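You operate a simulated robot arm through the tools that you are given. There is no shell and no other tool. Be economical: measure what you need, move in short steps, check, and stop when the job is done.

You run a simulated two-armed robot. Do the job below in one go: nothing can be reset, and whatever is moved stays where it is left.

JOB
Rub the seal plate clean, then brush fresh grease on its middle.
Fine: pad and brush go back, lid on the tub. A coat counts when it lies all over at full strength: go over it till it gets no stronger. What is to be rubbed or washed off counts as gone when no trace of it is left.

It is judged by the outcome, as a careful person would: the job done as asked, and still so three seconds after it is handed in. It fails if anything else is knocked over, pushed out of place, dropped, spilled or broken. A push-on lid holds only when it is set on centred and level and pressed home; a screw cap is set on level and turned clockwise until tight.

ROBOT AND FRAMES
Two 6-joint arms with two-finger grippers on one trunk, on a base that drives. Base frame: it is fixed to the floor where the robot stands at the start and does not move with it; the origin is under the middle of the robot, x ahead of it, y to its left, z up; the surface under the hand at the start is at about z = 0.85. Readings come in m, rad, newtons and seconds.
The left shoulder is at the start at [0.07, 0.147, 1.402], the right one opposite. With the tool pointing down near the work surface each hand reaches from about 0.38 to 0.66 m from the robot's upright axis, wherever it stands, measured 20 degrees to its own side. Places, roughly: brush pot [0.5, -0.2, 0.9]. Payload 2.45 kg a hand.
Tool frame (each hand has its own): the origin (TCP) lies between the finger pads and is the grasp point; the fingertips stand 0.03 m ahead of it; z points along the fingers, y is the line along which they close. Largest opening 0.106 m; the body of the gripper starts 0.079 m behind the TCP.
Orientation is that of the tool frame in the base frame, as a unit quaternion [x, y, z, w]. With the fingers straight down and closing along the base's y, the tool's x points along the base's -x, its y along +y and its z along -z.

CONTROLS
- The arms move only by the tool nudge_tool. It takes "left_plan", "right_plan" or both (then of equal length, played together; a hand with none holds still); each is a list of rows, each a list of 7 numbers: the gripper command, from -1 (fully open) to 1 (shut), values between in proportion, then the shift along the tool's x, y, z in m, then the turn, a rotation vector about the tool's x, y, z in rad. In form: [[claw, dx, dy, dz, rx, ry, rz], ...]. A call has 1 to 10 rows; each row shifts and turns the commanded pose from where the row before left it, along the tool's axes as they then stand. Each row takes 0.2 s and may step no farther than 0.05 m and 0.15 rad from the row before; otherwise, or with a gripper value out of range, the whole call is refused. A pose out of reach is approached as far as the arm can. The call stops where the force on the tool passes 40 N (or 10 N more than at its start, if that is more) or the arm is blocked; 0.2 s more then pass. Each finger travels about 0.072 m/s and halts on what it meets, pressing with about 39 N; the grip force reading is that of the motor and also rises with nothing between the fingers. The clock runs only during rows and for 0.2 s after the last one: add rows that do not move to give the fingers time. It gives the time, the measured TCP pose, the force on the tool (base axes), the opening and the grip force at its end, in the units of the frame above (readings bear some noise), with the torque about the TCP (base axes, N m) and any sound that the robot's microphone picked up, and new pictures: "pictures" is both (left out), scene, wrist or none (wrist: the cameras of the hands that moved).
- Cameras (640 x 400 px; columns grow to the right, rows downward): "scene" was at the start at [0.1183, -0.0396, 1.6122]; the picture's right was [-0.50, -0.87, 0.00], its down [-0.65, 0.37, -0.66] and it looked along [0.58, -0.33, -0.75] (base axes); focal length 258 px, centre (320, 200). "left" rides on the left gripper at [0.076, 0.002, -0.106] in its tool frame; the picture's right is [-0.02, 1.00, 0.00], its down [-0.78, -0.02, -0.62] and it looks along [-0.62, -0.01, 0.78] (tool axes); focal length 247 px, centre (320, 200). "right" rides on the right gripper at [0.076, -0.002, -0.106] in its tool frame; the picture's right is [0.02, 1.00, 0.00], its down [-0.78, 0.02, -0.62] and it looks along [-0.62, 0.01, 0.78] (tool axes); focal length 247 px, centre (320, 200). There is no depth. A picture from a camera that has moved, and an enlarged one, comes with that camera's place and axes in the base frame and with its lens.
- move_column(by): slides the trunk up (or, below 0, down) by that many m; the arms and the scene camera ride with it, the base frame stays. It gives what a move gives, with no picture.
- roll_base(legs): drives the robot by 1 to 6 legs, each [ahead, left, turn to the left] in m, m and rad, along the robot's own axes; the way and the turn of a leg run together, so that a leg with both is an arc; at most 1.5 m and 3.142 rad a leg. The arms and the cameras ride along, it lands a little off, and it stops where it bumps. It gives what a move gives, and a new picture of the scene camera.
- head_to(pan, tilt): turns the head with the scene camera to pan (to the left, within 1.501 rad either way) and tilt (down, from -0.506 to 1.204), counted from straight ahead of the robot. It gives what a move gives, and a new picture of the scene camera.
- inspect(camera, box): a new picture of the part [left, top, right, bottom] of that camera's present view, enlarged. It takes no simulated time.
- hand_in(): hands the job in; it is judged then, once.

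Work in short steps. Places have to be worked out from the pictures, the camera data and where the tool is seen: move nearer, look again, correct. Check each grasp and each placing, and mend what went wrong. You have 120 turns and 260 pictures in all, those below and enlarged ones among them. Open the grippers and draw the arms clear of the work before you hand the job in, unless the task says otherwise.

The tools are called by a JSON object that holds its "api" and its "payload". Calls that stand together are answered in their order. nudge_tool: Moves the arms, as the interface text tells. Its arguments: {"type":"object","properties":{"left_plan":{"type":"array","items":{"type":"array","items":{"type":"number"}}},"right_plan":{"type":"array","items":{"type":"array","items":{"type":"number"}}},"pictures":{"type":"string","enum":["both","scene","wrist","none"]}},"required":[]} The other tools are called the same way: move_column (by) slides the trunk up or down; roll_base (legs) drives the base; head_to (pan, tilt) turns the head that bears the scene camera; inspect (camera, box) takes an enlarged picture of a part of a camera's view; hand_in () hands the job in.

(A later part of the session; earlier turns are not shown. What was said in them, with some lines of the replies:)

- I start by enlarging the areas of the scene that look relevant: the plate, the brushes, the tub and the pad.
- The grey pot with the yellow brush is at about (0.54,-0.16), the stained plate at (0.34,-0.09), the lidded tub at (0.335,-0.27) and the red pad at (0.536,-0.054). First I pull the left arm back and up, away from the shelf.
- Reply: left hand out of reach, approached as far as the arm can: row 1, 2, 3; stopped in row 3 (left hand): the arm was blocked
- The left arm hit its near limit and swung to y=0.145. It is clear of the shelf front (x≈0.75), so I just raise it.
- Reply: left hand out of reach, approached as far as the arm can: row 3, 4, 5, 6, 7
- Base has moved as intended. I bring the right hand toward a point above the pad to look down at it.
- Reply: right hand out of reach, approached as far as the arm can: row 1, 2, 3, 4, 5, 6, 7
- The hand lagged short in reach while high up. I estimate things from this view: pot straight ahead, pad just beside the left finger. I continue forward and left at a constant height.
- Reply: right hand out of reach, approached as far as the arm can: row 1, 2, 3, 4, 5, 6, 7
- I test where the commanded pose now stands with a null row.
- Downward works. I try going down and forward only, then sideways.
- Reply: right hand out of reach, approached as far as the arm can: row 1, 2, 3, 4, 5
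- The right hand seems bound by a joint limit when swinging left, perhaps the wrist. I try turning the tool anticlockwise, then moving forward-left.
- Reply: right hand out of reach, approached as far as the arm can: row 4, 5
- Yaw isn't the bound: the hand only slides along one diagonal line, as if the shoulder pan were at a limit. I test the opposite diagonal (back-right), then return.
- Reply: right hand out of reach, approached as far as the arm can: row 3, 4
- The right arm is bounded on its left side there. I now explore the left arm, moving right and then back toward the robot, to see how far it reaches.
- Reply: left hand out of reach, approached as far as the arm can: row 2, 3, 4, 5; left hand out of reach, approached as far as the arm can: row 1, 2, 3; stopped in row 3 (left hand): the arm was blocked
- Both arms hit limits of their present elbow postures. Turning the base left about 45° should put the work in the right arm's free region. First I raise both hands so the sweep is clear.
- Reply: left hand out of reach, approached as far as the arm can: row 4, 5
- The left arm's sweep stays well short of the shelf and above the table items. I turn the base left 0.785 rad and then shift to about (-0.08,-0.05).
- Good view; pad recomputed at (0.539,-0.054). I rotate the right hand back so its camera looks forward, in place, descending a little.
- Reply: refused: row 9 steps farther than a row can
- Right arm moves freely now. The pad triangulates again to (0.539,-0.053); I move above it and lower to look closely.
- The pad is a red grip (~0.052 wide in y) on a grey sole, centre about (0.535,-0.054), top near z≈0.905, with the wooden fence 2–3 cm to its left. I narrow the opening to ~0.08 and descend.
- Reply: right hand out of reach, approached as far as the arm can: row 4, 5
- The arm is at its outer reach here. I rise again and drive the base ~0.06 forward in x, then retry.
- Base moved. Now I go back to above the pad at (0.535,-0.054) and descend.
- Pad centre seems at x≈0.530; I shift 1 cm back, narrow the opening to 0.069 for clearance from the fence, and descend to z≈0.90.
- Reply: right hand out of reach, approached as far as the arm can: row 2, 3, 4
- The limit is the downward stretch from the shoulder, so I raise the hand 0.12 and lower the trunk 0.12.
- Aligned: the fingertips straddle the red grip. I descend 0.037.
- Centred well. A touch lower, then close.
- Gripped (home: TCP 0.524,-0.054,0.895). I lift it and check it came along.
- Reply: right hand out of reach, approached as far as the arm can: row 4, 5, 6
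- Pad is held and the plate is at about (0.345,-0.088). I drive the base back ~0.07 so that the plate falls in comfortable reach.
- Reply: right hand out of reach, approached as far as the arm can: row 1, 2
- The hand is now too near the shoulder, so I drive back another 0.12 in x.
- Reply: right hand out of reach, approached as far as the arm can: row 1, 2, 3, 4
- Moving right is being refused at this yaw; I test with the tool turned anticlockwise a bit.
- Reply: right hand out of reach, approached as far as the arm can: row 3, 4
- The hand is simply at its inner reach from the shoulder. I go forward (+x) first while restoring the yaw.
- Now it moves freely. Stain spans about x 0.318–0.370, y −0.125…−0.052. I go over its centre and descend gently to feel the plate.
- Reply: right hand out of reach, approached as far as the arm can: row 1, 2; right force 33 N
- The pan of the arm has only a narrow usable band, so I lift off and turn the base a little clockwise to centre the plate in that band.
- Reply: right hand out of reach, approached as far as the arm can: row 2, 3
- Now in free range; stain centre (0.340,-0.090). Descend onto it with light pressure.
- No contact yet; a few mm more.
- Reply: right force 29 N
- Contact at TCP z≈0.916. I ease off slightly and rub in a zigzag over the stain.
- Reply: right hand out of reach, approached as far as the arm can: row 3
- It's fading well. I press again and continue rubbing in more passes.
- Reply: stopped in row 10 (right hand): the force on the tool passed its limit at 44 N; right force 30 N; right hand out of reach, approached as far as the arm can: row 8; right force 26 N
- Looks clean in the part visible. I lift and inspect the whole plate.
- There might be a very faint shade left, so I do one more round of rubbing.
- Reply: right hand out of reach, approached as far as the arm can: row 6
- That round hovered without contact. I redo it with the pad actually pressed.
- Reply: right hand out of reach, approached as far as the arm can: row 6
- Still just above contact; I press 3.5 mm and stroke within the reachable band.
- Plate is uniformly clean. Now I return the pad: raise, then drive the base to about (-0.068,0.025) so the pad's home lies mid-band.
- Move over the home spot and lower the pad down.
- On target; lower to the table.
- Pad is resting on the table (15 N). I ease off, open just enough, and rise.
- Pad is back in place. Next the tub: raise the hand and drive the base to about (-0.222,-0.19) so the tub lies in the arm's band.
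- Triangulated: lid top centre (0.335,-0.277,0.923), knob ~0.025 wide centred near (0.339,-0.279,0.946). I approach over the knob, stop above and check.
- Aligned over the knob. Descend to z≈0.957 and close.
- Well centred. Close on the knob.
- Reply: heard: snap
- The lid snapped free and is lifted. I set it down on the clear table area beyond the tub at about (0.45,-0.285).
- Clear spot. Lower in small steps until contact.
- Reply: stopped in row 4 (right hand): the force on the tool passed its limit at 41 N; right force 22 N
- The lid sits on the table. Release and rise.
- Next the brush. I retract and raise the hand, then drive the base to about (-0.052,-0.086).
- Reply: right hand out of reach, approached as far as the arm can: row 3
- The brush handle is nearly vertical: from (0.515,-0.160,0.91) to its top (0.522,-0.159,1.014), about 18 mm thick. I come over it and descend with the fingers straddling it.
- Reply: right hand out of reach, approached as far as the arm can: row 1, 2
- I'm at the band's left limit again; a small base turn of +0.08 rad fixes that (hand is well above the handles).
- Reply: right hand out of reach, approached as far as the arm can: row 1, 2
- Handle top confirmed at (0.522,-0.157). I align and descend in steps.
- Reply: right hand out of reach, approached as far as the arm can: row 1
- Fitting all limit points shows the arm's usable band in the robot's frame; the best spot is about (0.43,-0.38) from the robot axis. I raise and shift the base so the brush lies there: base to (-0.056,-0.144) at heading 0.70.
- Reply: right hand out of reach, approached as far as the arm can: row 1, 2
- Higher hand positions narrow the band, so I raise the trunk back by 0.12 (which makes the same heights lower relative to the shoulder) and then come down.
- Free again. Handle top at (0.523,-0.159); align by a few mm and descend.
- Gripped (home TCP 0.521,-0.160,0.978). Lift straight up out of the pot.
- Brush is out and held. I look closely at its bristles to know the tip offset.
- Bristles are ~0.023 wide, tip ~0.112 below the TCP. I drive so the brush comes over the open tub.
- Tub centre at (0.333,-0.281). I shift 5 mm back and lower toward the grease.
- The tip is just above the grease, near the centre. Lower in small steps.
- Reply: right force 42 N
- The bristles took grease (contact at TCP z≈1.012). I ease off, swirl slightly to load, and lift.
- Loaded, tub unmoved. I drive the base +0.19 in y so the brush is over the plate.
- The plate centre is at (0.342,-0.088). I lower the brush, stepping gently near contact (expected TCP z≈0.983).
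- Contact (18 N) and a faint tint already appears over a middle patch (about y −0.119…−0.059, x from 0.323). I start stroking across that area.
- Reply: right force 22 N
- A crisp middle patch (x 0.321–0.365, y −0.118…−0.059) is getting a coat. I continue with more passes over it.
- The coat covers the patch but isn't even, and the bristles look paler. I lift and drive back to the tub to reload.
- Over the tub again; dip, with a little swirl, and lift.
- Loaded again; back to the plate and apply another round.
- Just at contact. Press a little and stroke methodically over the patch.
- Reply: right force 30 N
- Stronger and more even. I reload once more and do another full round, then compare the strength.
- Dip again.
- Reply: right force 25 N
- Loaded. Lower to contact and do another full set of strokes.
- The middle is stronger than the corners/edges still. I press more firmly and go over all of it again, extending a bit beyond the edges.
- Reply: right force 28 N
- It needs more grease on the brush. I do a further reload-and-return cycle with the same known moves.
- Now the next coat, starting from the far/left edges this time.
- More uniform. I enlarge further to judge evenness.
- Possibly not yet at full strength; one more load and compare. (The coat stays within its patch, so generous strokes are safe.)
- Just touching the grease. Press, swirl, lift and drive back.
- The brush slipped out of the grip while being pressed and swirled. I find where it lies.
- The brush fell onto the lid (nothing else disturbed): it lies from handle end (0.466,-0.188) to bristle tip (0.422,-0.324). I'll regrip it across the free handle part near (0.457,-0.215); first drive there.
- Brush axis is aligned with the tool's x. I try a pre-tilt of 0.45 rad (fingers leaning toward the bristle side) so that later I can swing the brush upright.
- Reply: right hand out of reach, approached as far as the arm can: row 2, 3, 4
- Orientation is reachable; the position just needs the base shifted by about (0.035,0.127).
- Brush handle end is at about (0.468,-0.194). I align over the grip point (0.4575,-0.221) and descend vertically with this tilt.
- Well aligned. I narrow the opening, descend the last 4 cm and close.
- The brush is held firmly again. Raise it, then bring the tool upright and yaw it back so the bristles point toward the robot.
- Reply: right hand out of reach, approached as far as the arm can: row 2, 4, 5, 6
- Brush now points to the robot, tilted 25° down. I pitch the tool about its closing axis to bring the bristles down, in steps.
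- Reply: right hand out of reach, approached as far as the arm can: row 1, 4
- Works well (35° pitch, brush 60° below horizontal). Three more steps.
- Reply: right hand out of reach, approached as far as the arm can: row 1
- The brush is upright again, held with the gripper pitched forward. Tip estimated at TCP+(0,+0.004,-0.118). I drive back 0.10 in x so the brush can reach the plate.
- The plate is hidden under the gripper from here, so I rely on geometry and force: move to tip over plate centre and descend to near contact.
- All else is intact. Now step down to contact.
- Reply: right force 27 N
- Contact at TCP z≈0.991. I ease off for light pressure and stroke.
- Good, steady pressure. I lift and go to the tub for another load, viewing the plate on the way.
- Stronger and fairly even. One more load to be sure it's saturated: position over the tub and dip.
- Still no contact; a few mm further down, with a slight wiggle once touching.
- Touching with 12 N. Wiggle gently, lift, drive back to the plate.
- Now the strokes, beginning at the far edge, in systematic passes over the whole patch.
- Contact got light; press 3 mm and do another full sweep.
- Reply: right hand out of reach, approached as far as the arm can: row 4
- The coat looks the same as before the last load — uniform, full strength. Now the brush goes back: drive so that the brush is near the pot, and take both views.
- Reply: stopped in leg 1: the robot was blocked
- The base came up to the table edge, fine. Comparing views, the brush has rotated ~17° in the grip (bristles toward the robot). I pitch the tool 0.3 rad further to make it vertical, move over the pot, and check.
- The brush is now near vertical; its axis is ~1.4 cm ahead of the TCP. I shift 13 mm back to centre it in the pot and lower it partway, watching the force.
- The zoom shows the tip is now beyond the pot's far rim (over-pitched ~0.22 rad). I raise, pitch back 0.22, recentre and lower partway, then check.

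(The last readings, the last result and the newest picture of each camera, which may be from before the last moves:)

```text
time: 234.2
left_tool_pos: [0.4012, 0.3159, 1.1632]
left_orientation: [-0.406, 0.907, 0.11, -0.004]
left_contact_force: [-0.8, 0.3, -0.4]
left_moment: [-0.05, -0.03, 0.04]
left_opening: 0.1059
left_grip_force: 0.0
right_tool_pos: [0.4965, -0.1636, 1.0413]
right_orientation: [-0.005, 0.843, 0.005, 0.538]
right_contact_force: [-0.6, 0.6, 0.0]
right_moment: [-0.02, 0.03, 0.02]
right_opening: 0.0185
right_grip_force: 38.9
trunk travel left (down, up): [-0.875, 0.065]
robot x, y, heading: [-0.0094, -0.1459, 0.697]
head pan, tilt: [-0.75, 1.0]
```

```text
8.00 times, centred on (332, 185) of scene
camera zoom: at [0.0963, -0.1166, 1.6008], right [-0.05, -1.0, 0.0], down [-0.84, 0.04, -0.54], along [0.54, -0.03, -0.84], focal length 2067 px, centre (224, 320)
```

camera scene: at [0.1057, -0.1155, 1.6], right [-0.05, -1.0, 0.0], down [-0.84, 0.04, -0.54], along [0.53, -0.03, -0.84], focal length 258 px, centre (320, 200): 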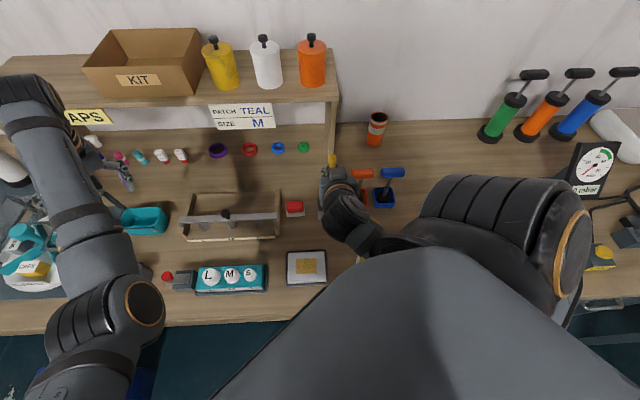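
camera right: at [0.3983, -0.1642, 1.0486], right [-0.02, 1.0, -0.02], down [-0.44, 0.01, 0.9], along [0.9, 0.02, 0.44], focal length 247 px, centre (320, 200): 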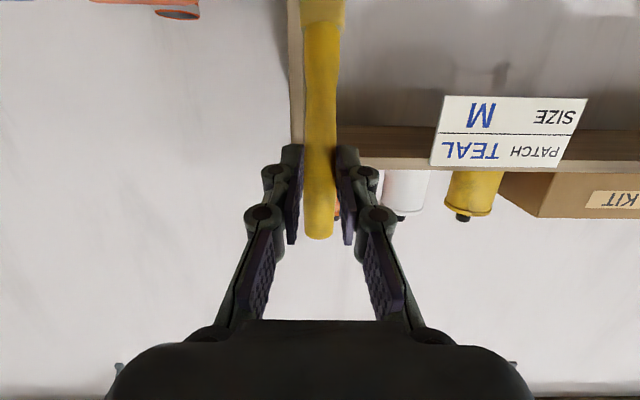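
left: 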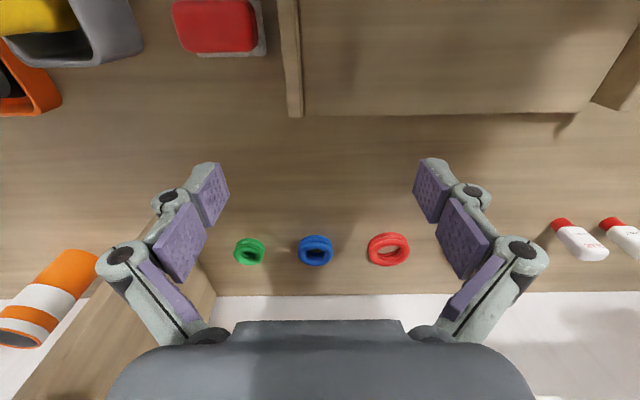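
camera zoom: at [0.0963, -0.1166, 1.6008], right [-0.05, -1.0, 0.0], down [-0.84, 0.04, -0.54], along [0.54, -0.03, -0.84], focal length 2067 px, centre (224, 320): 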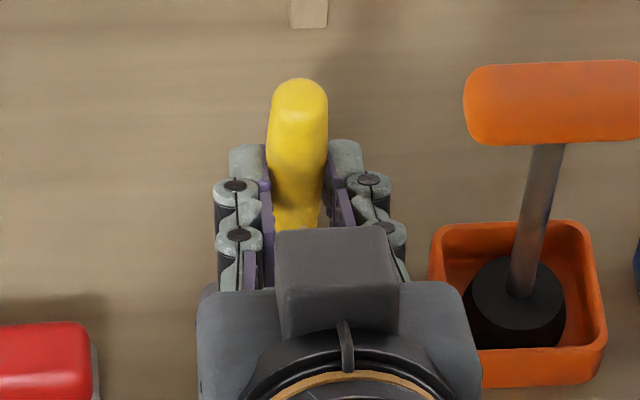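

Brush is vertical now, but its axis is ~1 cm too far forward relative to the pot. I shift back 1 cm and lower into the pot with force stops.

{"api": "nudge_tool", "payload": {"right_plan": [[1, 0.0042, 0.002, -0.0091, 0, 0, 0], [1, 0.0182, 0, 0.0084, 0, 0, 0], [1, 0.0136, 0, 0.0063, 0, 0, 0], [1, 0.0091, 0, 0.0042, 0, 0, 0], [1, 0.0046, 0, 0.0021, 0, 0, 0], [1, 0, 0, 0, 0, 0, 0]], "pictures": "none"}}

{"api": "inspect", "payload": {"camera": "scene", "box": [312, 160, 352, 210]}}

```text
time: 235.6
left_tool_pos: [0.4015, 0.316, 1.1627]
left_orientation: [-0.406, 0.907, 0.112, -0.005]
left_contact_force: [-0.4, 0.0, 0.0]
left_moment: [-0.01, 0.01, 0.01]
left_opening: 0.1062
left_grip_force: 0.0
right_tool_pos: [0.4878, -0.1607, 0.9922]
right_orientation: [-0.005, 0.843, 0.004, 0.538]
right_contact_force: [-0.4, 0.6, 0.3]
right_moment: [-0.01, 0.02, 0.0]
right_opening: 0.0185
right_grip_force: 38.9
trunk travel left (down, up): [-0.875, 0.065]
robot x, y, heading: [-0.012, -0.147, 0.699]
head pan, tilt: [-0.75, 1.0]
```

```text
8.00 times, centred on (332, 185) of scene
camera zoom: at [0.0974, -0.1171, 1.6007], right [-0.05, -1.0, 0.0], down [-0.84, 0.04, -0.54], along [0.54, -0.03, -0.84], focal length 2067 px, centre (224, 320)
```

zoom: 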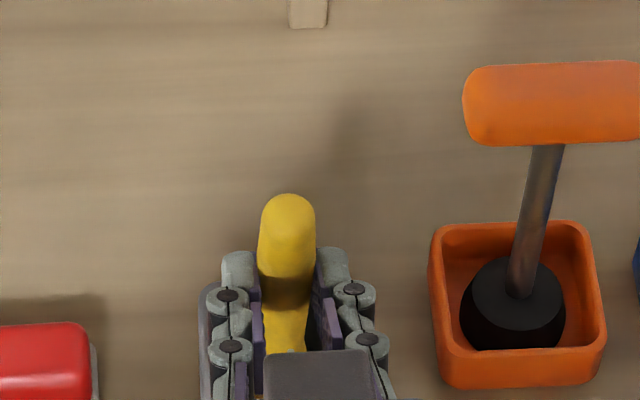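

No resistance and the pot rim surrounds it: the brush is in the pot. I lower the last millimetres, release, back off along the fingers, bring the tool upright and drive toward the lid.

{"api": "nudge_tool", "payload": {"right_plan": [[1, 0.0055, 0, 0.0025, 0, 0, 0], [0, 0, 0, 0, 0, 0, 0], [0, 0, 0, 0, 0, 0, 0], [0, 0, 0, -0.04, 0, 0, 0], [0, 0, 0, -0.04, 0, 0, 0], [0, -0.0273, 0, -0.0125, 0, 0, 0], [0, -0.0273, 0, -0.0125, 0, 0, 0], [0, 0, 0, 0, 0, 0.15, 0], [0, 0, 0, 0, 0, 0.15, 0], [0, 0, 0, 0, 0, 0.15, 0]], "pictures": "none"}}

{"api": "nudge_tool", "payload": {"right_plan": [[0, 0, 0, 0, 0, 0.15, 0], [0, 0, 0, 0, 0, 0.15, 0], [0, 0, 0, 0, 0, 0.15, 0], [0, 0, 0, 0, 0, 0.15, 0], [0, 0, 0, 0, 0, 0.09, 0]], "pictures": "none"}}

{"api": "roll_base", "payload": {"legs": [[-0.17, -0.0153, 0]]}}

{"api": "nudge_tool", "payload": {"right_plan": [[0, 0, 0, 0, 0, 0, 0]], "pictures": "wrist"}}

```text
time: 236.9
left_tool_pos: [0.401, 0.3146, 1.1647]
left_orientation: [-0.406, 0.907, 0.112, -0.005]
left_contact_force: [-0.2, -1.0, -0.5]
left_moment: [0.0, -0.02, 0.03]
left_opening: 0.1062
left_grip_force: 0.1
right_tool_pos: [0.4383, -0.1634, 1.0277]
right_orientation: [-0.089, 0.818, 0.01, 0.568]
right_contact_force: [-0.1, 0.0, -0.9]
right_moment: [0.0, -0.01, 0.04]
right_opening: 0.0527
right_grip_force: 0.0
right hand out of reach, approached as far as the arm can: row 5, 6
trunk travel left (down, up): [-0.875, 0.065]
robot x, y, heading: [-0.0067, -0.1437, 0.696]
head pan, tilt: [-0.75, 1.0]
stopped in row 6 (right hand): the arm was blocked; the commanded pose is now the measured one
```

```text
time: 238.1
left_tool_pos: [0.4022, 0.3158, 1.1644]
left_orientation: [-0.405, 0.907, 0.111, -0.004]
left_contact_force: [-0.2, -0.2, -0.5]
left_moment: [-0.02, 0.02, 0.0]
left_opening: 0.1063
left_grip_force: 0.0
right_tool_pos: [0.4407, -0.1635, 1.0274]
right_orientation: [-0.086, 0.963, -0.022, 0.256]
right_contact_force: [0.3, 0.6, -0.1]
right_moment: [-0.01, 0.0, 0.0]
right_opening: 0.0529
right_grip_force: 0.1
trunk travel left (down, up): [-0.875, 0.065]
robot x, y, heading: [-0.0136, -0.1448, 0.699]
head pan, tilt: [-0.75, 1.0]
```

```text
time: 239.5
left_tool_pos: [0.2834, 0.1987, 1.161]
left_orientation: [-0.406, 0.907, 0.111, -0.006]
left_contact_force: [1.1, 0.9, -0.2]
left_moment: [-0.02, 0.05, -0.04]
left_opening: 0.106
left_grip_force: 0.1
right_tool_pos: [0.3212, -0.2809, 1.0268]
right_orientation: [-0.086, 0.962, -0.022, 0.257]
right_contact_force: [0.2, 1.3, 0.3]
right_moment: [-0.02, 0.02, -0.01]
right_opening: 0.053
right_grip_force: 0.1
trunk travel left (down, up): [-0.875, 0.065]
robot x, y, heading: [-0.1333, -0.2657, 0.703]
head pan, tilt: [-0.75, 1.0]
camera scene: at [-0.0194, -0.2346, 1.6004], right [-0.05, -1.0, 0.0], down [-0.84, 0.04, -0.54], along [0.54, -0.03, -0.84], focal length 258 px, centre (320, 200)
```

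scene: 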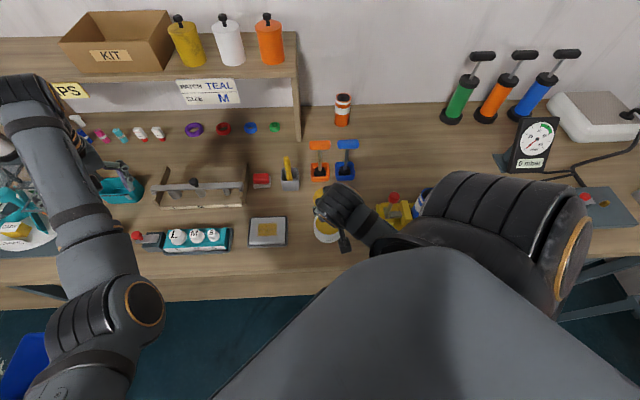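

```text
time: 239.9
left_tool_pos: [0.2821, 0.1969, 1.1646]
left_orientation: [-0.406, 0.907, 0.112, -0.004]
left_contact_force: [-0.3, 0.4, -1.5]
left_moment: [-0.03, 0.01, -0.04]
left_opening: 0.1062
left_grip_force: 0.0
right_tool_pos: [0.3207, -0.2824, 1.0298]
right_orientation: [-0.086, 0.962, -0.021, 0.258]
right_contact_force: [-0.5, 0.4, 0.0]
right_moment: [-0.01, 0.03, 0.0]
right_opening: 0.0527
right_grip_force: 0.0
trunk travel left (down, up): [-0.875, 0.065]
robot x, y, heading: [-0.1288, -0.2713, 0.699]
head pan, tilt: [-0.75, 1.0]
camera right: at [0.2026, -0.2976, 1.0815], right [-0.17, 0.98, -0.1], down [0.35, 0.15, 0.92], along [0.92, 0.13, -0.37], focal length 247 px, centre (320, 200)
5 turns are left
```

right: 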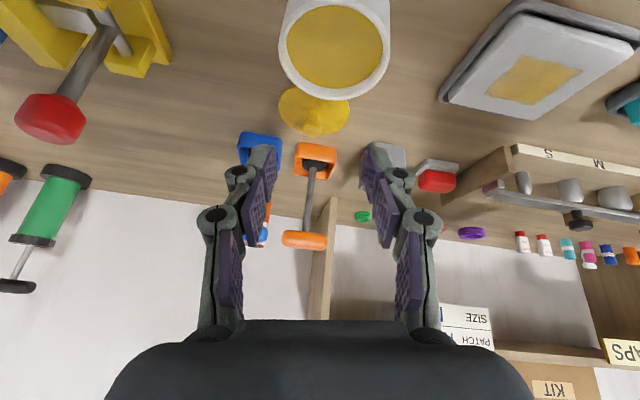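

Brush stands in its pot. Now I set the tool upright again, move over the lid's knob, lower to z≈0.97 and look.

{"api": "nudge_tool", "payload": {"right_plan": [[0, 0, 0, 0, -0.0106, 0.1305, 0.0435], [0, 0, 0, 0, -0.0106, 0.1305, 0.0435], [0, 0, 0, 0, -0.0106, 0.1305, 0.0435], [0, 0, 0, 0, -0.0106, 0.1305, 0.0435], [0, -0.04, 0, 0, 0, 0, 0], [0, -0.04, 0, 0, 0, 0, 0], [0, -0.04, 0, 0, 0, 0, 0], [0, 0, 0, 0.03, 0, 0, 0], [0, 0, 0, 0.03, 0, 0, 0]], "pictures": "wrist"}}

{"api": "inspect", "payload": {"camera": "right", "box": [240, 60, 400, 200]}}

```text
time: 241.9
left_tool_pos: [0.2799, 0.1963, 1.1635]
left_orientation: [-0.407, 0.907, 0.112, -0.005]
left_contact_force: [-0.4, -0.2, -0.2]
left_moment: [0.03, -0.02, -0.01]
left_opening: 0.106
left_grip_force: 0.1
right_tool_pos: [0.4393, -0.2813, 0.9699]
right_orientation: [0.0, 1.0, 0.0, 0.001]
right_contact_force: [0.5, -0.3, -0.8]
right_moment: [0.03, 0.0, 0.0]
right_opening: 0.053
right_grip_force: 0.0
trunk travel left (down, up): [-0.875, 0.065]
robot x, y, heading: [-0.1312, -0.2647, 0.702]
head pan, tilt: [-0.75, 1.0]
camera right: at [0.364, -0.2826, 1.0749], right [-0.02, 1.0, 0.0], down [0.78, 0.02, 0.62], along [0.62, 0.01, -0.78], focal length 247 px, centre (320, 200)
```

right: 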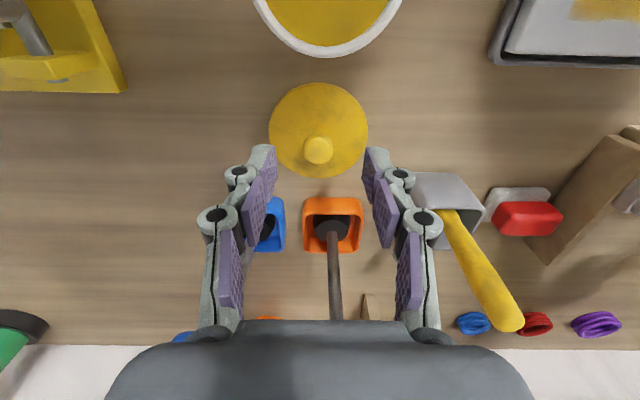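

```text
2.86 times, centred on (320, 130) of right
camera zoom: at [0.364, -0.2826, 1.0749], right [-0.02, 1.0, 0.0], down [0.78, 0.02, 0.62], along [0.62, 0.01, -0.78], focal length 706 px, centre (320, 400)
4 turns are left
```

zoom: 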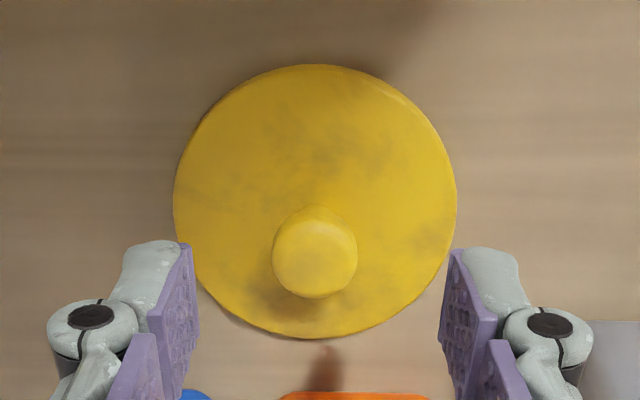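

Knob measured with the same method as before: I grip at x=0.4535 to reproduce the original grip, lift the lid, and drive back 0.11 so it hangs over the tub.

{"api": "nudge_tool", "payload": {"right_plan": [[0, -0.014, -0.0015, 0.02, 0, 0, 0], [0, 0, 0, 0.02, 0, 0, 0], [0, 0, 0, 0.015, 0, 0, 0], [0, 0, 0, 0.0065, 0, 0, 0], [0.5, 0, 0, 0, 0, 0, 0], [1, 0, 0, 0, 0, 0, 0], [1, 0, 0, 0, 0, 0, 0], [1, 0, 0, -0.02, 0, 0, 0], [1, 0, 0, -0.04, 0, 0, 0], [1, 0, 0, -0.04, 0, 0, 0]], "pictures": "none"}}

{"api": "roll_base", "payload": {"legs": [[-0.084, 0.071, 0]]}}

{"api": "nudge_tool", "payload": {"right_plan": [[1, 0, 0, 0, 0, 0, 0], [1, 0, 0, 0, 0, 0, 0]], "pictures": "wrist"}}

{"api": "inspect", "payload": {"camera": "scene", "box": [230, 130, 390, 250]}}

```text
time: 244.1
left_tool_pos: [0.2818, 0.1966, 1.163]
left_orientation: [-0.407, 0.907, 0.111, -0.005]
left_contact_force: [-0.2, 0.6, -0.5]
left_moment: [0.0, 0.03, 0.01]
left_opening: 0.1062
left_grip_force: 0.1
right_tool_pos: [0.454, -0.2845, 1.0072]
right_orientation: [-0.001, 1.0, 0.0, 0.0]
right_contact_force: [0.7, 0.1, -1.0]
right_moment: [0.02, 0.0, -0.01]
right_opening: 0.0231
right_grip_force: 39.3
trunk travel left (down, up): [-0.875, 0.065]
robot x, y, heading: [-0.1273, -0.2676, 0.704]
head pan, tilt: [-0.75, 1.0]
```

```text
time: 245.3
left_tool_pos: [0.1734, 0.1962, 1.1624]
left_orientation: [-0.408, 0.906, 0.111, -0.006]
left_contact_force: [0.8, -0.2, 0.1]
left_moment: [-0.01, 0.02, 0.03]
left_opening: 0.1061
left_grip_force: 0.1
right_tool_pos: [0.3476, -0.2831, 1.0054]
right_orientation: [-0.002, 1.0, 0.0, -0.001]
right_contact_force: [0.5, 0.0, -0.2]
right_moment: [0.02, 0.05, -0.02]
right_opening: 0.0234
right_grip_force: 39.1
trunk travel left (down, up): [-0.875, 0.065]
robot x, y, heading: [-0.2352, -0.2683, 0.705]
head pan, tilt: [-0.75, 1.0]
camera scene: at [-0.1275, -0.2371, 1.6004], right [-0.05, -1.0, 0.0], down [-0.84, 0.04, -0.54], along [0.54, -0.03, -0.84], focal length 258 px, centre (320, 200)
```

scene: 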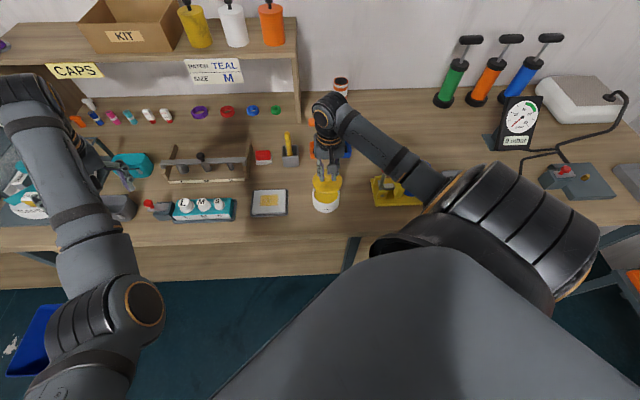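

```text
time: 245.9
left_tool_pos: [0.1726, 0.1962, 1.1622]
left_orientation: [-0.407, 0.907, 0.111, -0.005]
left_contact_force: [0.4, 0.0, -0.6]
left_moment: [-0.02, 0.0, -0.02]
left_opening: 0.1062
left_grip_force: 0.0
right_tool_pos: [0.3464, -0.2838, 1.0063]
right_orientation: [-0.001, 1.0, 0.001, 0.001]
right_contact_force: [0.7, 0.6, -0.5]
right_moment: [0.01, 0.01, 0.02]
right_opening: 0.0233
right_grip_force: 38.8
trunk travel left (down, up): [-0.875, 0.065]
robot x, y, heading: [-0.2378, -0.2641, 0.703]
head pan, tilt: [-0.75, 1.0]
camera right: at [0.2708, -0.2843, 1.1118], right [-0.02, 1.0, 0.0], down [0.78, 0.02, 0.62], along [0.62, 0.01, -0.78], focal length 247 px, centre (320, 200)
```

right: 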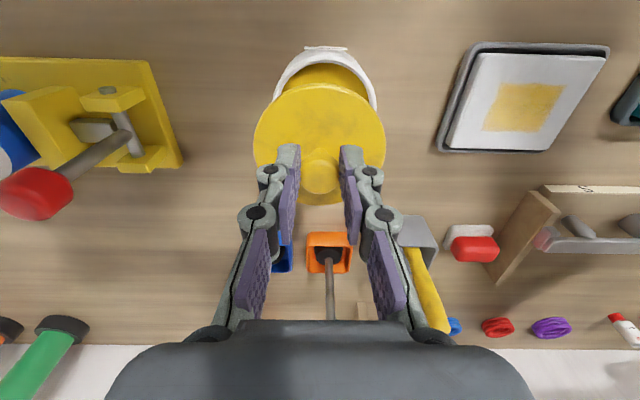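

```text
3.33 times, centred on (310, 190) of scene
camera zoom: at [-0.129, -0.2371, 1.6006], right [-0.05, -1.0, 0.0], down [-0.84, 0.04, -0.54], along [0.54, -0.03, -0.84], focal length 861 px, centre (353, 233)
3 turns are left
```

zoom: 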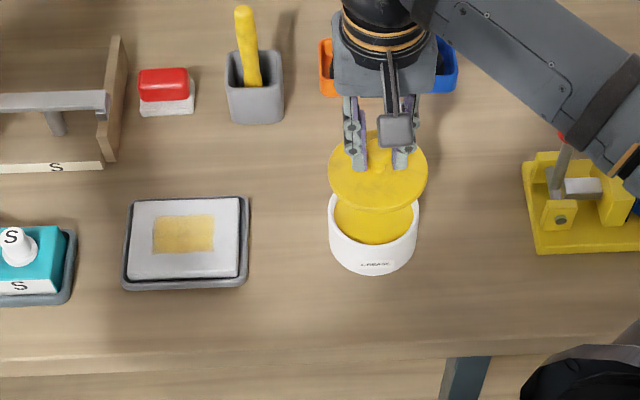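

Brush in the pot, pad in place, lid held level over the tub. I correct to (0.3366,-0.2813), lower, and press the lid home, staying gripped.

{"api": "nudge_tool", "payload": {"right_plan": [[1, 0.0098, 0.0025, 0, 0, 0, 0], [1, 0, 0, 0, 0, 0, 0], [1, 0, 0, 0.025, 0, 0, 0], [1, 0, 0, 0.014, 0, 0, 0], [1, 0, 0, 0.006, 0, 0, 0], [1, 0, 0, 0.003, 0, 0, 0], [1, 0, 0, 0.002, 0, 0, 0], [1, 0, 0, 0.002, 0, 0, 0]], "pictures": "none"}}

{"api": "nudge_tool", "payload": {"right_plan": [[1, 0, 0, 0.002, 0, 0, 0], [1, 0, 0, 0.002, 0, 0, 0]], "pictures": "wrist"}}

{"api": "inspect", "payload": {"camera": "scene", "box": [290, 150, 350, 220]}}

```text
time: 247.7
left_tool_pos: [0.1692, 0.1964, 1.1649]
left_orientation: [-0.408, 0.906, 0.111, -0.004]
left_contact_force: [0.0, 0.1, 0.3]
left_moment: [-0.04, 0.02, 0.0]
left_opening: 0.106
left_grip_force: 0.0
right_tool_pos: [0.3352, -0.2794, 0.9593]
right_orientation: [-0.001, 1.0, 0.001, 0.004]
right_contact_force: [6.4, -3.6, 29.2]
right_moment: [-0.14, 0.31, 0.03]
right_opening: 0.0231
right_grip_force: 39.0
trunk travel left (down, up): [-0.875, 0.065]
robot x, y, heading: [-0.238, -0.2658, 0.703]
head pan, tilt: [-0.75, 1.0]
```

```text
time: 248.1
left_tool_pos: [0.1689, 0.1968, 1.1652]
left_orientation: [-0.407, 0.907, 0.11, -0.003]
left_contact_force: [0.6, -0.8, -0.4]
left_moment: [0.04, 0.02, -0.05]
left_opening: 0.1059
left_grip_force: 0.1
right_tool_pos: [0.3352, -0.2803, 0.9591]
right_orientation: [-0.003, 1.0, 0.001, 0.006]
right_contact_force: [-6.3, -3.1, 20.0]
right_moment: [-0.12, 0.83, 0.04]
right_opening: 0.0232
right_grip_force: 38.4
trunk travel left (down, up): [-0.875, 0.065]
robot x, y, heading: [-0.2383, -0.2648, 0.698]
head pan, tilt: [-0.75, 1.0]
stopped in row 1 (right hand): the force on the tool passed its limit at 42 N (the readings are from after the stop); the commanded pose is now the measured one
camera right: at [0.2586, -0.2822, 1.0636], right [-0.03, 1.0, 0.0], down [0.78, 0.02, 0.63], along [0.63, 0.02, -0.78], focal length 247 px, centre (320, 200)
```

right: 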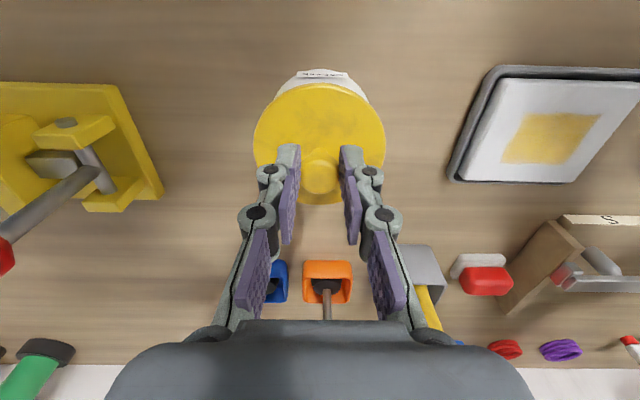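

```text
5.71 times, centred on (320, 185) of scene
camera zoom: at [-0.1348, -0.2383, 1.6009], right [-0.05, -1.0, 0.0], down [-0.84, 0.04, -0.54], along [0.54, -0.03, -0.84], focal length 1476 px, centre (320, 286)
2 turns are left
```

zoom: 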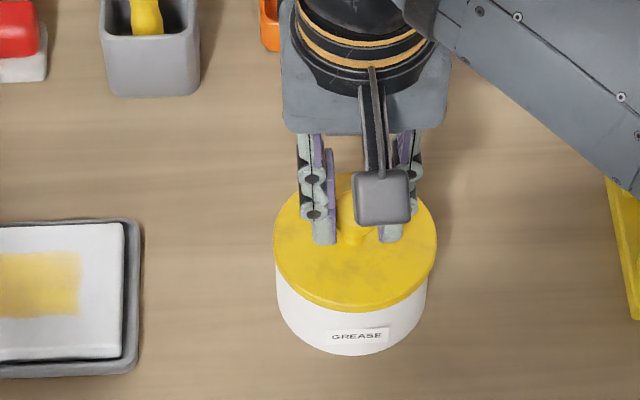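

Seated at the same height and centring as originally, but no snap heard, and the contact was toward the near side. I shift ~2 mm forward, press again, then release and press straight down on the knob's top with closed fingers so the lid can self-centre, and withdraw.

{"api": "nudge_tool", "payload": {"right_plan": [[1, 0, 0, -0.002, 0, 0, 0], [1, -0.002, -0.001, 0, 0, 0, 0], [1, 0, 0, 0.003, 0, 0, 0], [1, 0, 0, 0.002, 0, 0, 0], [1, 0, 0, 0.002, 0, 0, 0], [1, 0, 0, 0.002, 0, 0, 0]], "pictures": "none"}}

{"api": "nudge_tool", "payload": {"right_plan": [[1, 0, 0, 0.002, 0, 0, 0], [1, 0, 0, 0.002, 0, 0, 0]], "pictures": "none"}}

{"api": "nudge_tool", "payload": {"right_plan": [[0.2, 0, 0, 0, 0, 0, 0], [0, 0, 0, 0, 0, 0, 0], [0, 0, 0, 0, 0, 0, 0], [0, 0, 0, -0.03, 0, 0, 0], [0, 0, 0, -0.014, 0, 0, 0], [1, -0.002, 0, 0, 0, 0, 0], [1, 0, 0, 0, 0, 0, 0], [1, 0, 0, 0, 0, 0, 0]], "pictures": "none"}}

{"api": "nudge_tool", "payload": {"right_plan": [[1, 0, 0, 0.008, 0, 0, 0], [1, 0, 0, 0.004, 0, 0, 0], [1, 0, 0, 0.003, 0, 0, 0], [1, 0, 0, 0.003, 0, 0, 0], [1, 0, 0, 0.003, 0, 0, 0], [1, 0, 0, 0.003, 0, 0, 0], [1, 0, 0, 0.003, 0, 0, 0]], "pictures": "none"}}

{"api": "nudge_tool", "payload": {"right_plan": [[1, 0, 0, 0.003, 0, 0, 0], [1, 0, 0, 0.003, 0, 0, 0], [1, 0, 0, 0.003, 0, 0, 0]], "pictures": "none"}}

{"api": "nudge_tool", "payload": {"right_plan": [[1, 0, 0, -0.03, 0, 0, 0], [1, 0, 0, -0.04, 0, 0, 0], [1, 0, 0, -0.04, 0, 0, 0], [-0.5, 0, 0, -0.04, 0, 0, 0], [-0.5, 0, 0, -0.02, 0, 0, 0]], "pictures": "both"}}

```text
time: 249.2
left_tool_pos: [0.1679, 0.1966, 1.1652]
left_orientation: [-0.407, 0.906, 0.111, -0.003]
left_contact_force: [-0.3, -1.0, 0.1]
left_moment: [-0.01, 0.02, -0.01]
left_opening: 0.1062
left_grip_force: 0.1
right_tool_pos: [0.3396, -0.2809, 0.9589]
right_orientation: [-0.003, 1.0, 0.002, 0.009]
right_contact_force: [-8.9, -0.6, 21.2]
right_moment: [-0.23, 0.56, -0.02]
right_opening: 0.023
right_grip_force: 39.2
trunk travel left (down, up): [-0.875, 0.065]
robot x, y, heading: [-0.2383, -0.2671, 0.706]
head pan, tilt: [-0.75, 1.0]
stopped in row 5 (right hand): the force on the tool passed its limit at 42 N (the readings are from after the stop); the commanded pose is now the measured one
```

```text
time: 249.7
left_tool_pos: [0.1682, 0.1981, 1.1654]
left_orientation: [-0.407, 0.906, 0.111, -0.003]
left_contact_force: [0.5, 1.0, -0.3]
left_moment: [0.02, 0.02, 0.01]
left_opening: 0.1062
left_grip_force: 0.2
right_tool_pos: [0.3406, -0.2803, 0.9594]
right_orientation: [-0.004, 1.0, 0.001, 0.012]
right_contact_force: [-10.4, -4.0, 28.9]
right_moment: [-0.17, 0.34, 0.03]
right_opening: 0.0231
right_grip_force: 38.7
trunk travel left (down, up): [-0.875, 0.065]
robot x, y, heading: [-0.2349, -0.2672, 0.705]
head pan, tilt: [-0.75, 1.0]
stopped in row 2 (right hand): the force on the tool passed its limit at 42 N (the readings are from after the stop); the commanded pose is now the measured one
```

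```text
time: 251.5
left_tool_pos: [0.172, 0.1968, 1.1629]
left_orientation: [-0.408, 0.906, 0.111, -0.005]
left_contact_force: [0.6, -0.2, 0.0]
left_moment: [0.0, -0.01, -0.02]
left_opening: 0.106
left_grip_force: 0.2
right_tool_pos: [0.3461, -0.2796, 0.9989]
right_orientation: [-0.004, 1.0, 0.002, 0.011]
right_contact_force: [-0.4, -0.1, 0.3]
right_moment: [-0.01, 0.01, 0.0]
right_opening: 0.0002
right_grip_force: 28.3
trunk travel left (down, up): [-0.875, 0.065]
robot x, y, heading: [-0.2391, -0.2672, 0.703]
head pan, tilt: [-0.75, 1.0]
```

```text
time: 253.1
left_tool_pos: [0.1727, 0.1963, 1.163]
left_orientation: [-0.407, 0.907, 0.111, -0.004]
left_contact_force: [0.7, 0.6, 0.7]
left_moment: [-0.01, 0.0, 0.02]
left_opening: 0.106
left_grip_force: 0.1
right_tool_pos: [0.3464, -0.2793, 0.9724]
right_orientation: [-0.003, 1.0, 0.001, 0.011]
right_contact_force: [0.3, -0.1, 0.4]
right_moment: [0.02, 0.03, -0.01]
right_opening: 0.0
right_grip_force: 28.2
trunk travel left (down, up): [-0.875, 0.065]
robot x, y, heading: [-0.2396, -0.2685, 0.698]
head pan, tilt: [-0.75, 1.0]
```

```text
time: 253.9
left_tool_pos: [0.1704, 0.1959, 1.165]
left_orientation: [-0.407, 0.907, 0.111, -0.004]
left_contact_force: [-0.5, 0.2, 0.4]
left_moment: [0.04, -0.01, 0.01]
left_opening: 0.1061
left_grip_force: 0.1
right_tool_pos: [0.3456, -0.2799, 0.9665]
right_orientation: [-0.003, 1.0, 0.003, 0.014]
right_contact_force: [4.5, -5.1, 24.5]
right_moment: [-0.2, -0.07, 0.0]
right_opening: 0.0058
right_grip_force: 28.8
trunk travel left (down, up): [-0.875, 0.065]
robot x, y, heading: [-0.2417, -0.267, 0.696]
head pan, tilt: [-0.75, 1.0]
```

```text
time: 255.1
left_tool_pos: [0.1717, 0.1968, 1.1629]
left_orientation: [-0.407, 0.907, 0.111, -0.005]
left_contact_force: [0.1, -0.8, 0.2]
left_moment: [0.04, -0.02, 0.0]
left_opening: 0.106
left_grip_force: 0.0
right_tool_pos: [0.3426, -0.2818, 1.1346]
right_orientation: [-0.004, 1.0, 0.001, 0.011]
right_contact_force: [-0.4, -0.3, -0.1]
right_moment: [0.01, -0.02, 0.01]
right_opening: 0.0767
right_grip_force: 0.1
trunk travel left (down, up): [-0.875, 0.065]
robot x, y, heading: [-0.2387, -0.2664, 0.7]
head pan, tilt: [-0.75, 1.0]
heard: snap
camera scene: at [-0.1314, -0.2373, 1.6007], right [-0.05, -1.0, 0.0], down [-0.84, 0.04, -0.54], along [0.54, -0.03, -0.84], focal length 258 px, centre (320, 200)
camera right: at [0.2645, -0.2831, 1.2374], right [-0.03, 1.0, 0.0], down [0.77, 0.02, 0.64], along [0.64, 0.02, -0.77], focal length 247 px, centre (320, 200)
1 turns are left
```

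scene: 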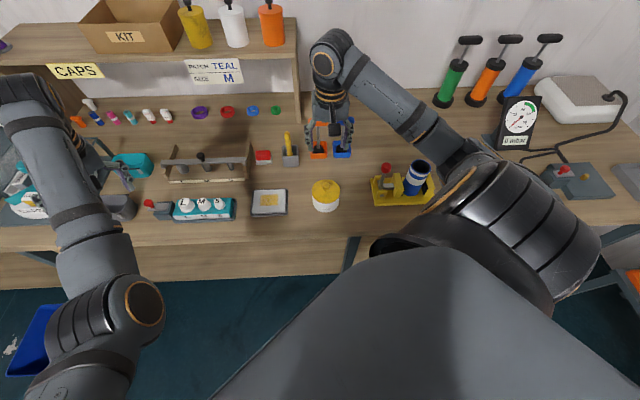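
right: 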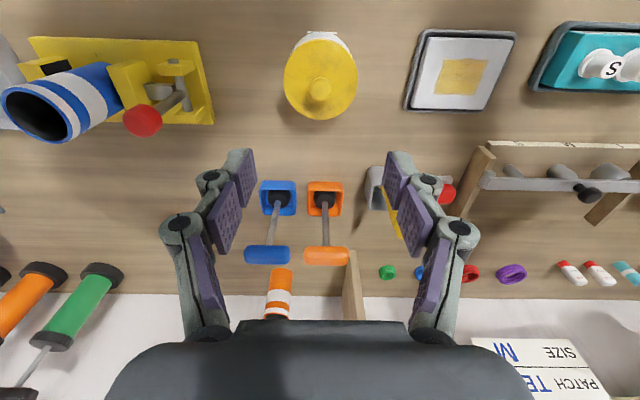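

A snap was heard while lifting off the knob, so the lid may have loosened. I press it once more with the fingers open, the tips bearing flat on the lid on both sides of the knob so nothing can pull it up. Then I withdraw straight up and hand in. The pad is back, the brush is in its pot and the plate is coated; I can't confirm that the lid is locked.

{"api": "nudge_tool", "payload": {"right_plan": [[0.05, 0.0045, 0.001, 0, 0, 0.022, 0], [0.05, 0, 0, 0.045, 0, 0, 0], [0.05, 0, 0, 0.045, 0, 0, 0], [0.05, 0, 0, 0.045, 0, 0, 0], [0.05, 0, 0, 0.03, 0, 0, 0], [0.05, 0, 0, 0.009, 0, 0, 0], [0.05, 0, 0, 0.004, 0, 0, 0], [0.05, 0, 0, 0.003, 0, 0, 0], [0.05, 0, 0, 0.003, 0, 0, 0], [0.05, 0, 0, 0.003, 0, 0, 0]], "pictures": "none"}}

{"api": "nudge_tool", "payload": {"right_plan": [[0.05, 0, 0, 0.003, 0, 0, 0], [0.05, 0, 0, 0.003, 0, 0, 0], [0.05, 0, 0, 0.003, 0, 0, 0]], "pictures": "none"}}

{"api": "nudge_tool", "payload": {"right_plan": [[0.05, 0, 0, 0.003, 0, 0, 0], [0.05, 0, 0, 0.003, 0, 0, 0]], "pictures": "none"}}

{"api": "nudge_tool", "payload": {"right_plan": [[0.05, 0, 0, -0.03, 0, 0, 0], [0.05, 0, 0, -0.045, 0, 0, 0], [0.05, 0, 0, -0.045, 0, 0, 0], [-0.5, 0, 0, -0.045, 0, 0, 0], [-0.5, 0, 0, 0, 0, 0, 0]], "pictures": "none"}}

{"api": "hand_in", "payload": {}}

```text
time: 257.3
left_tool_pos: [0.1722, 0.1972, 1.1634]
left_orientation: [-0.408, 0.906, 0.111, -0.005]
left_contact_force: [-0.1, 0.2, -0.4]
left_moment: [0.0, -0.01, -0.03]
left_opening: 0.1062
left_grip_force: 0.0
right_tool_pos: [0.3376, -0.2789, 0.9471]
right_orientation: [-0.004, 1.0, 0.002, -0.001]
right_contact_force: [0.0, 0.5, 0.8]
right_moment: [0.0, 0.02, 0.0]
right_opening: 0.0501
right_grip_force: 0.0
trunk travel left (down, up): [-0.875, 0.065]
robot x, y, heading: [-0.2399, -0.2666, 0.702]
head pan, tilt: [-0.75, 1.0]
```

```text
time: 258.1
left_tool_pos: [0.1713, 0.1967, 1.165]
left_orientation: [-0.407, 0.906, 0.111, -0.005]
left_contact_force: [0.1, 0.0, 0.4]
left_moment: [0.0, -0.05, 0.02]
left_opening: 0.1061
left_grip_force: 0.1
right_tool_pos: [0.3364, -0.2797, 0.9376]
right_orientation: [-0.003, 1.0, 0.001, 0.0]
right_contact_force: [0.2, -0.2, 1.3]
right_moment: [-0.05, 0.0, 0.01]
right_opening: 0.0499
right_grip_force: 0.0
trunk travel left (down, up): [-0.875, 0.065]
robot x, y, heading: [-0.233, -0.2666, 0.696]
head pan, tilt: [-0.75, 1.0]
```

```text
time: 258.9
left_tool_pos: [0.1689, 0.1942, 1.1664]
left_orientation: [-0.407, 0.906, 0.111, -0.002]
left_contact_force: [-0.3, -0.5, -1.1]
left_moment: [0.03, -0.02, -0.03]
left_opening: 0.106
left_grip_force: 0.0
right_tool_pos: [0.3389, -0.2799, 0.939]
right_orientation: [-0.005, 1.0, 0.002, 0.009]
right_contact_force: [2.9, -2.7, 29.6]
right_moment: [-0.81, 0.35, 0.32]
right_opening: 0.0245
right_grip_force: 18.4
trunk travel left (down, up): [-0.875, 0.065]
robot x, y, heading: [-0.238, -0.265, 0.702]
head pan, tilt: [-0.75, 1.0]
stopped in row 2 (right hand): the force on the tool passed its limit at 45 N (the readings are from after the stop); the commanded pose is now the measured one
```

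```text
time: 260.1
left_tool_pos: [0.1714, 0.1964, 1.1644]
left_orientation: [-0.407, 0.906, 0.112, -0.004]
left_contact_force: [-0.2, -0.2, 0.2]
left_moment: [-0.01, 0.0, -0.01]
left_opening: 0.1059
left_grip_force: 0.0
right_tool_pos: [0.336, -0.2803, 1.0995]
right_orientation: [-0.005, 1.0, 0.001, 0.004]
right_contact_force: [0.3, 0.4, 0.3]
right_moment: [0.02, -0.01, 0.0]
right_opening: 0.0795
right_grip_force: 0.2
trunk travel left (down, up): [-0.875, 0.065]
robot x, y, heading: [-0.2373, -0.264, 0.705]
head pan, tilt: [-0.75, 1.0]
```

```text
The job is handed in.
```

I handed the job in, but I can't confirm the lid is locked on the tub. The plate was rubbed clean and its middle patch coated with grease. The pad is back, the brush is in its pot, and the lid sits centred on the tub.

- **Lid:** A snap was heard as I lifted off the knob, which may mean the lid popped loose. I pressed it down once more to about 45 N and heard no snap after that. I had no turn left to check it.
- **Brush dropped:** During the work the brush slipped out of the gripper and fell onto the lid. I picked it up again and finished the coat with it.
- **Coat:** The last load of grease made no visible difference, so I judged the coat full by eye.
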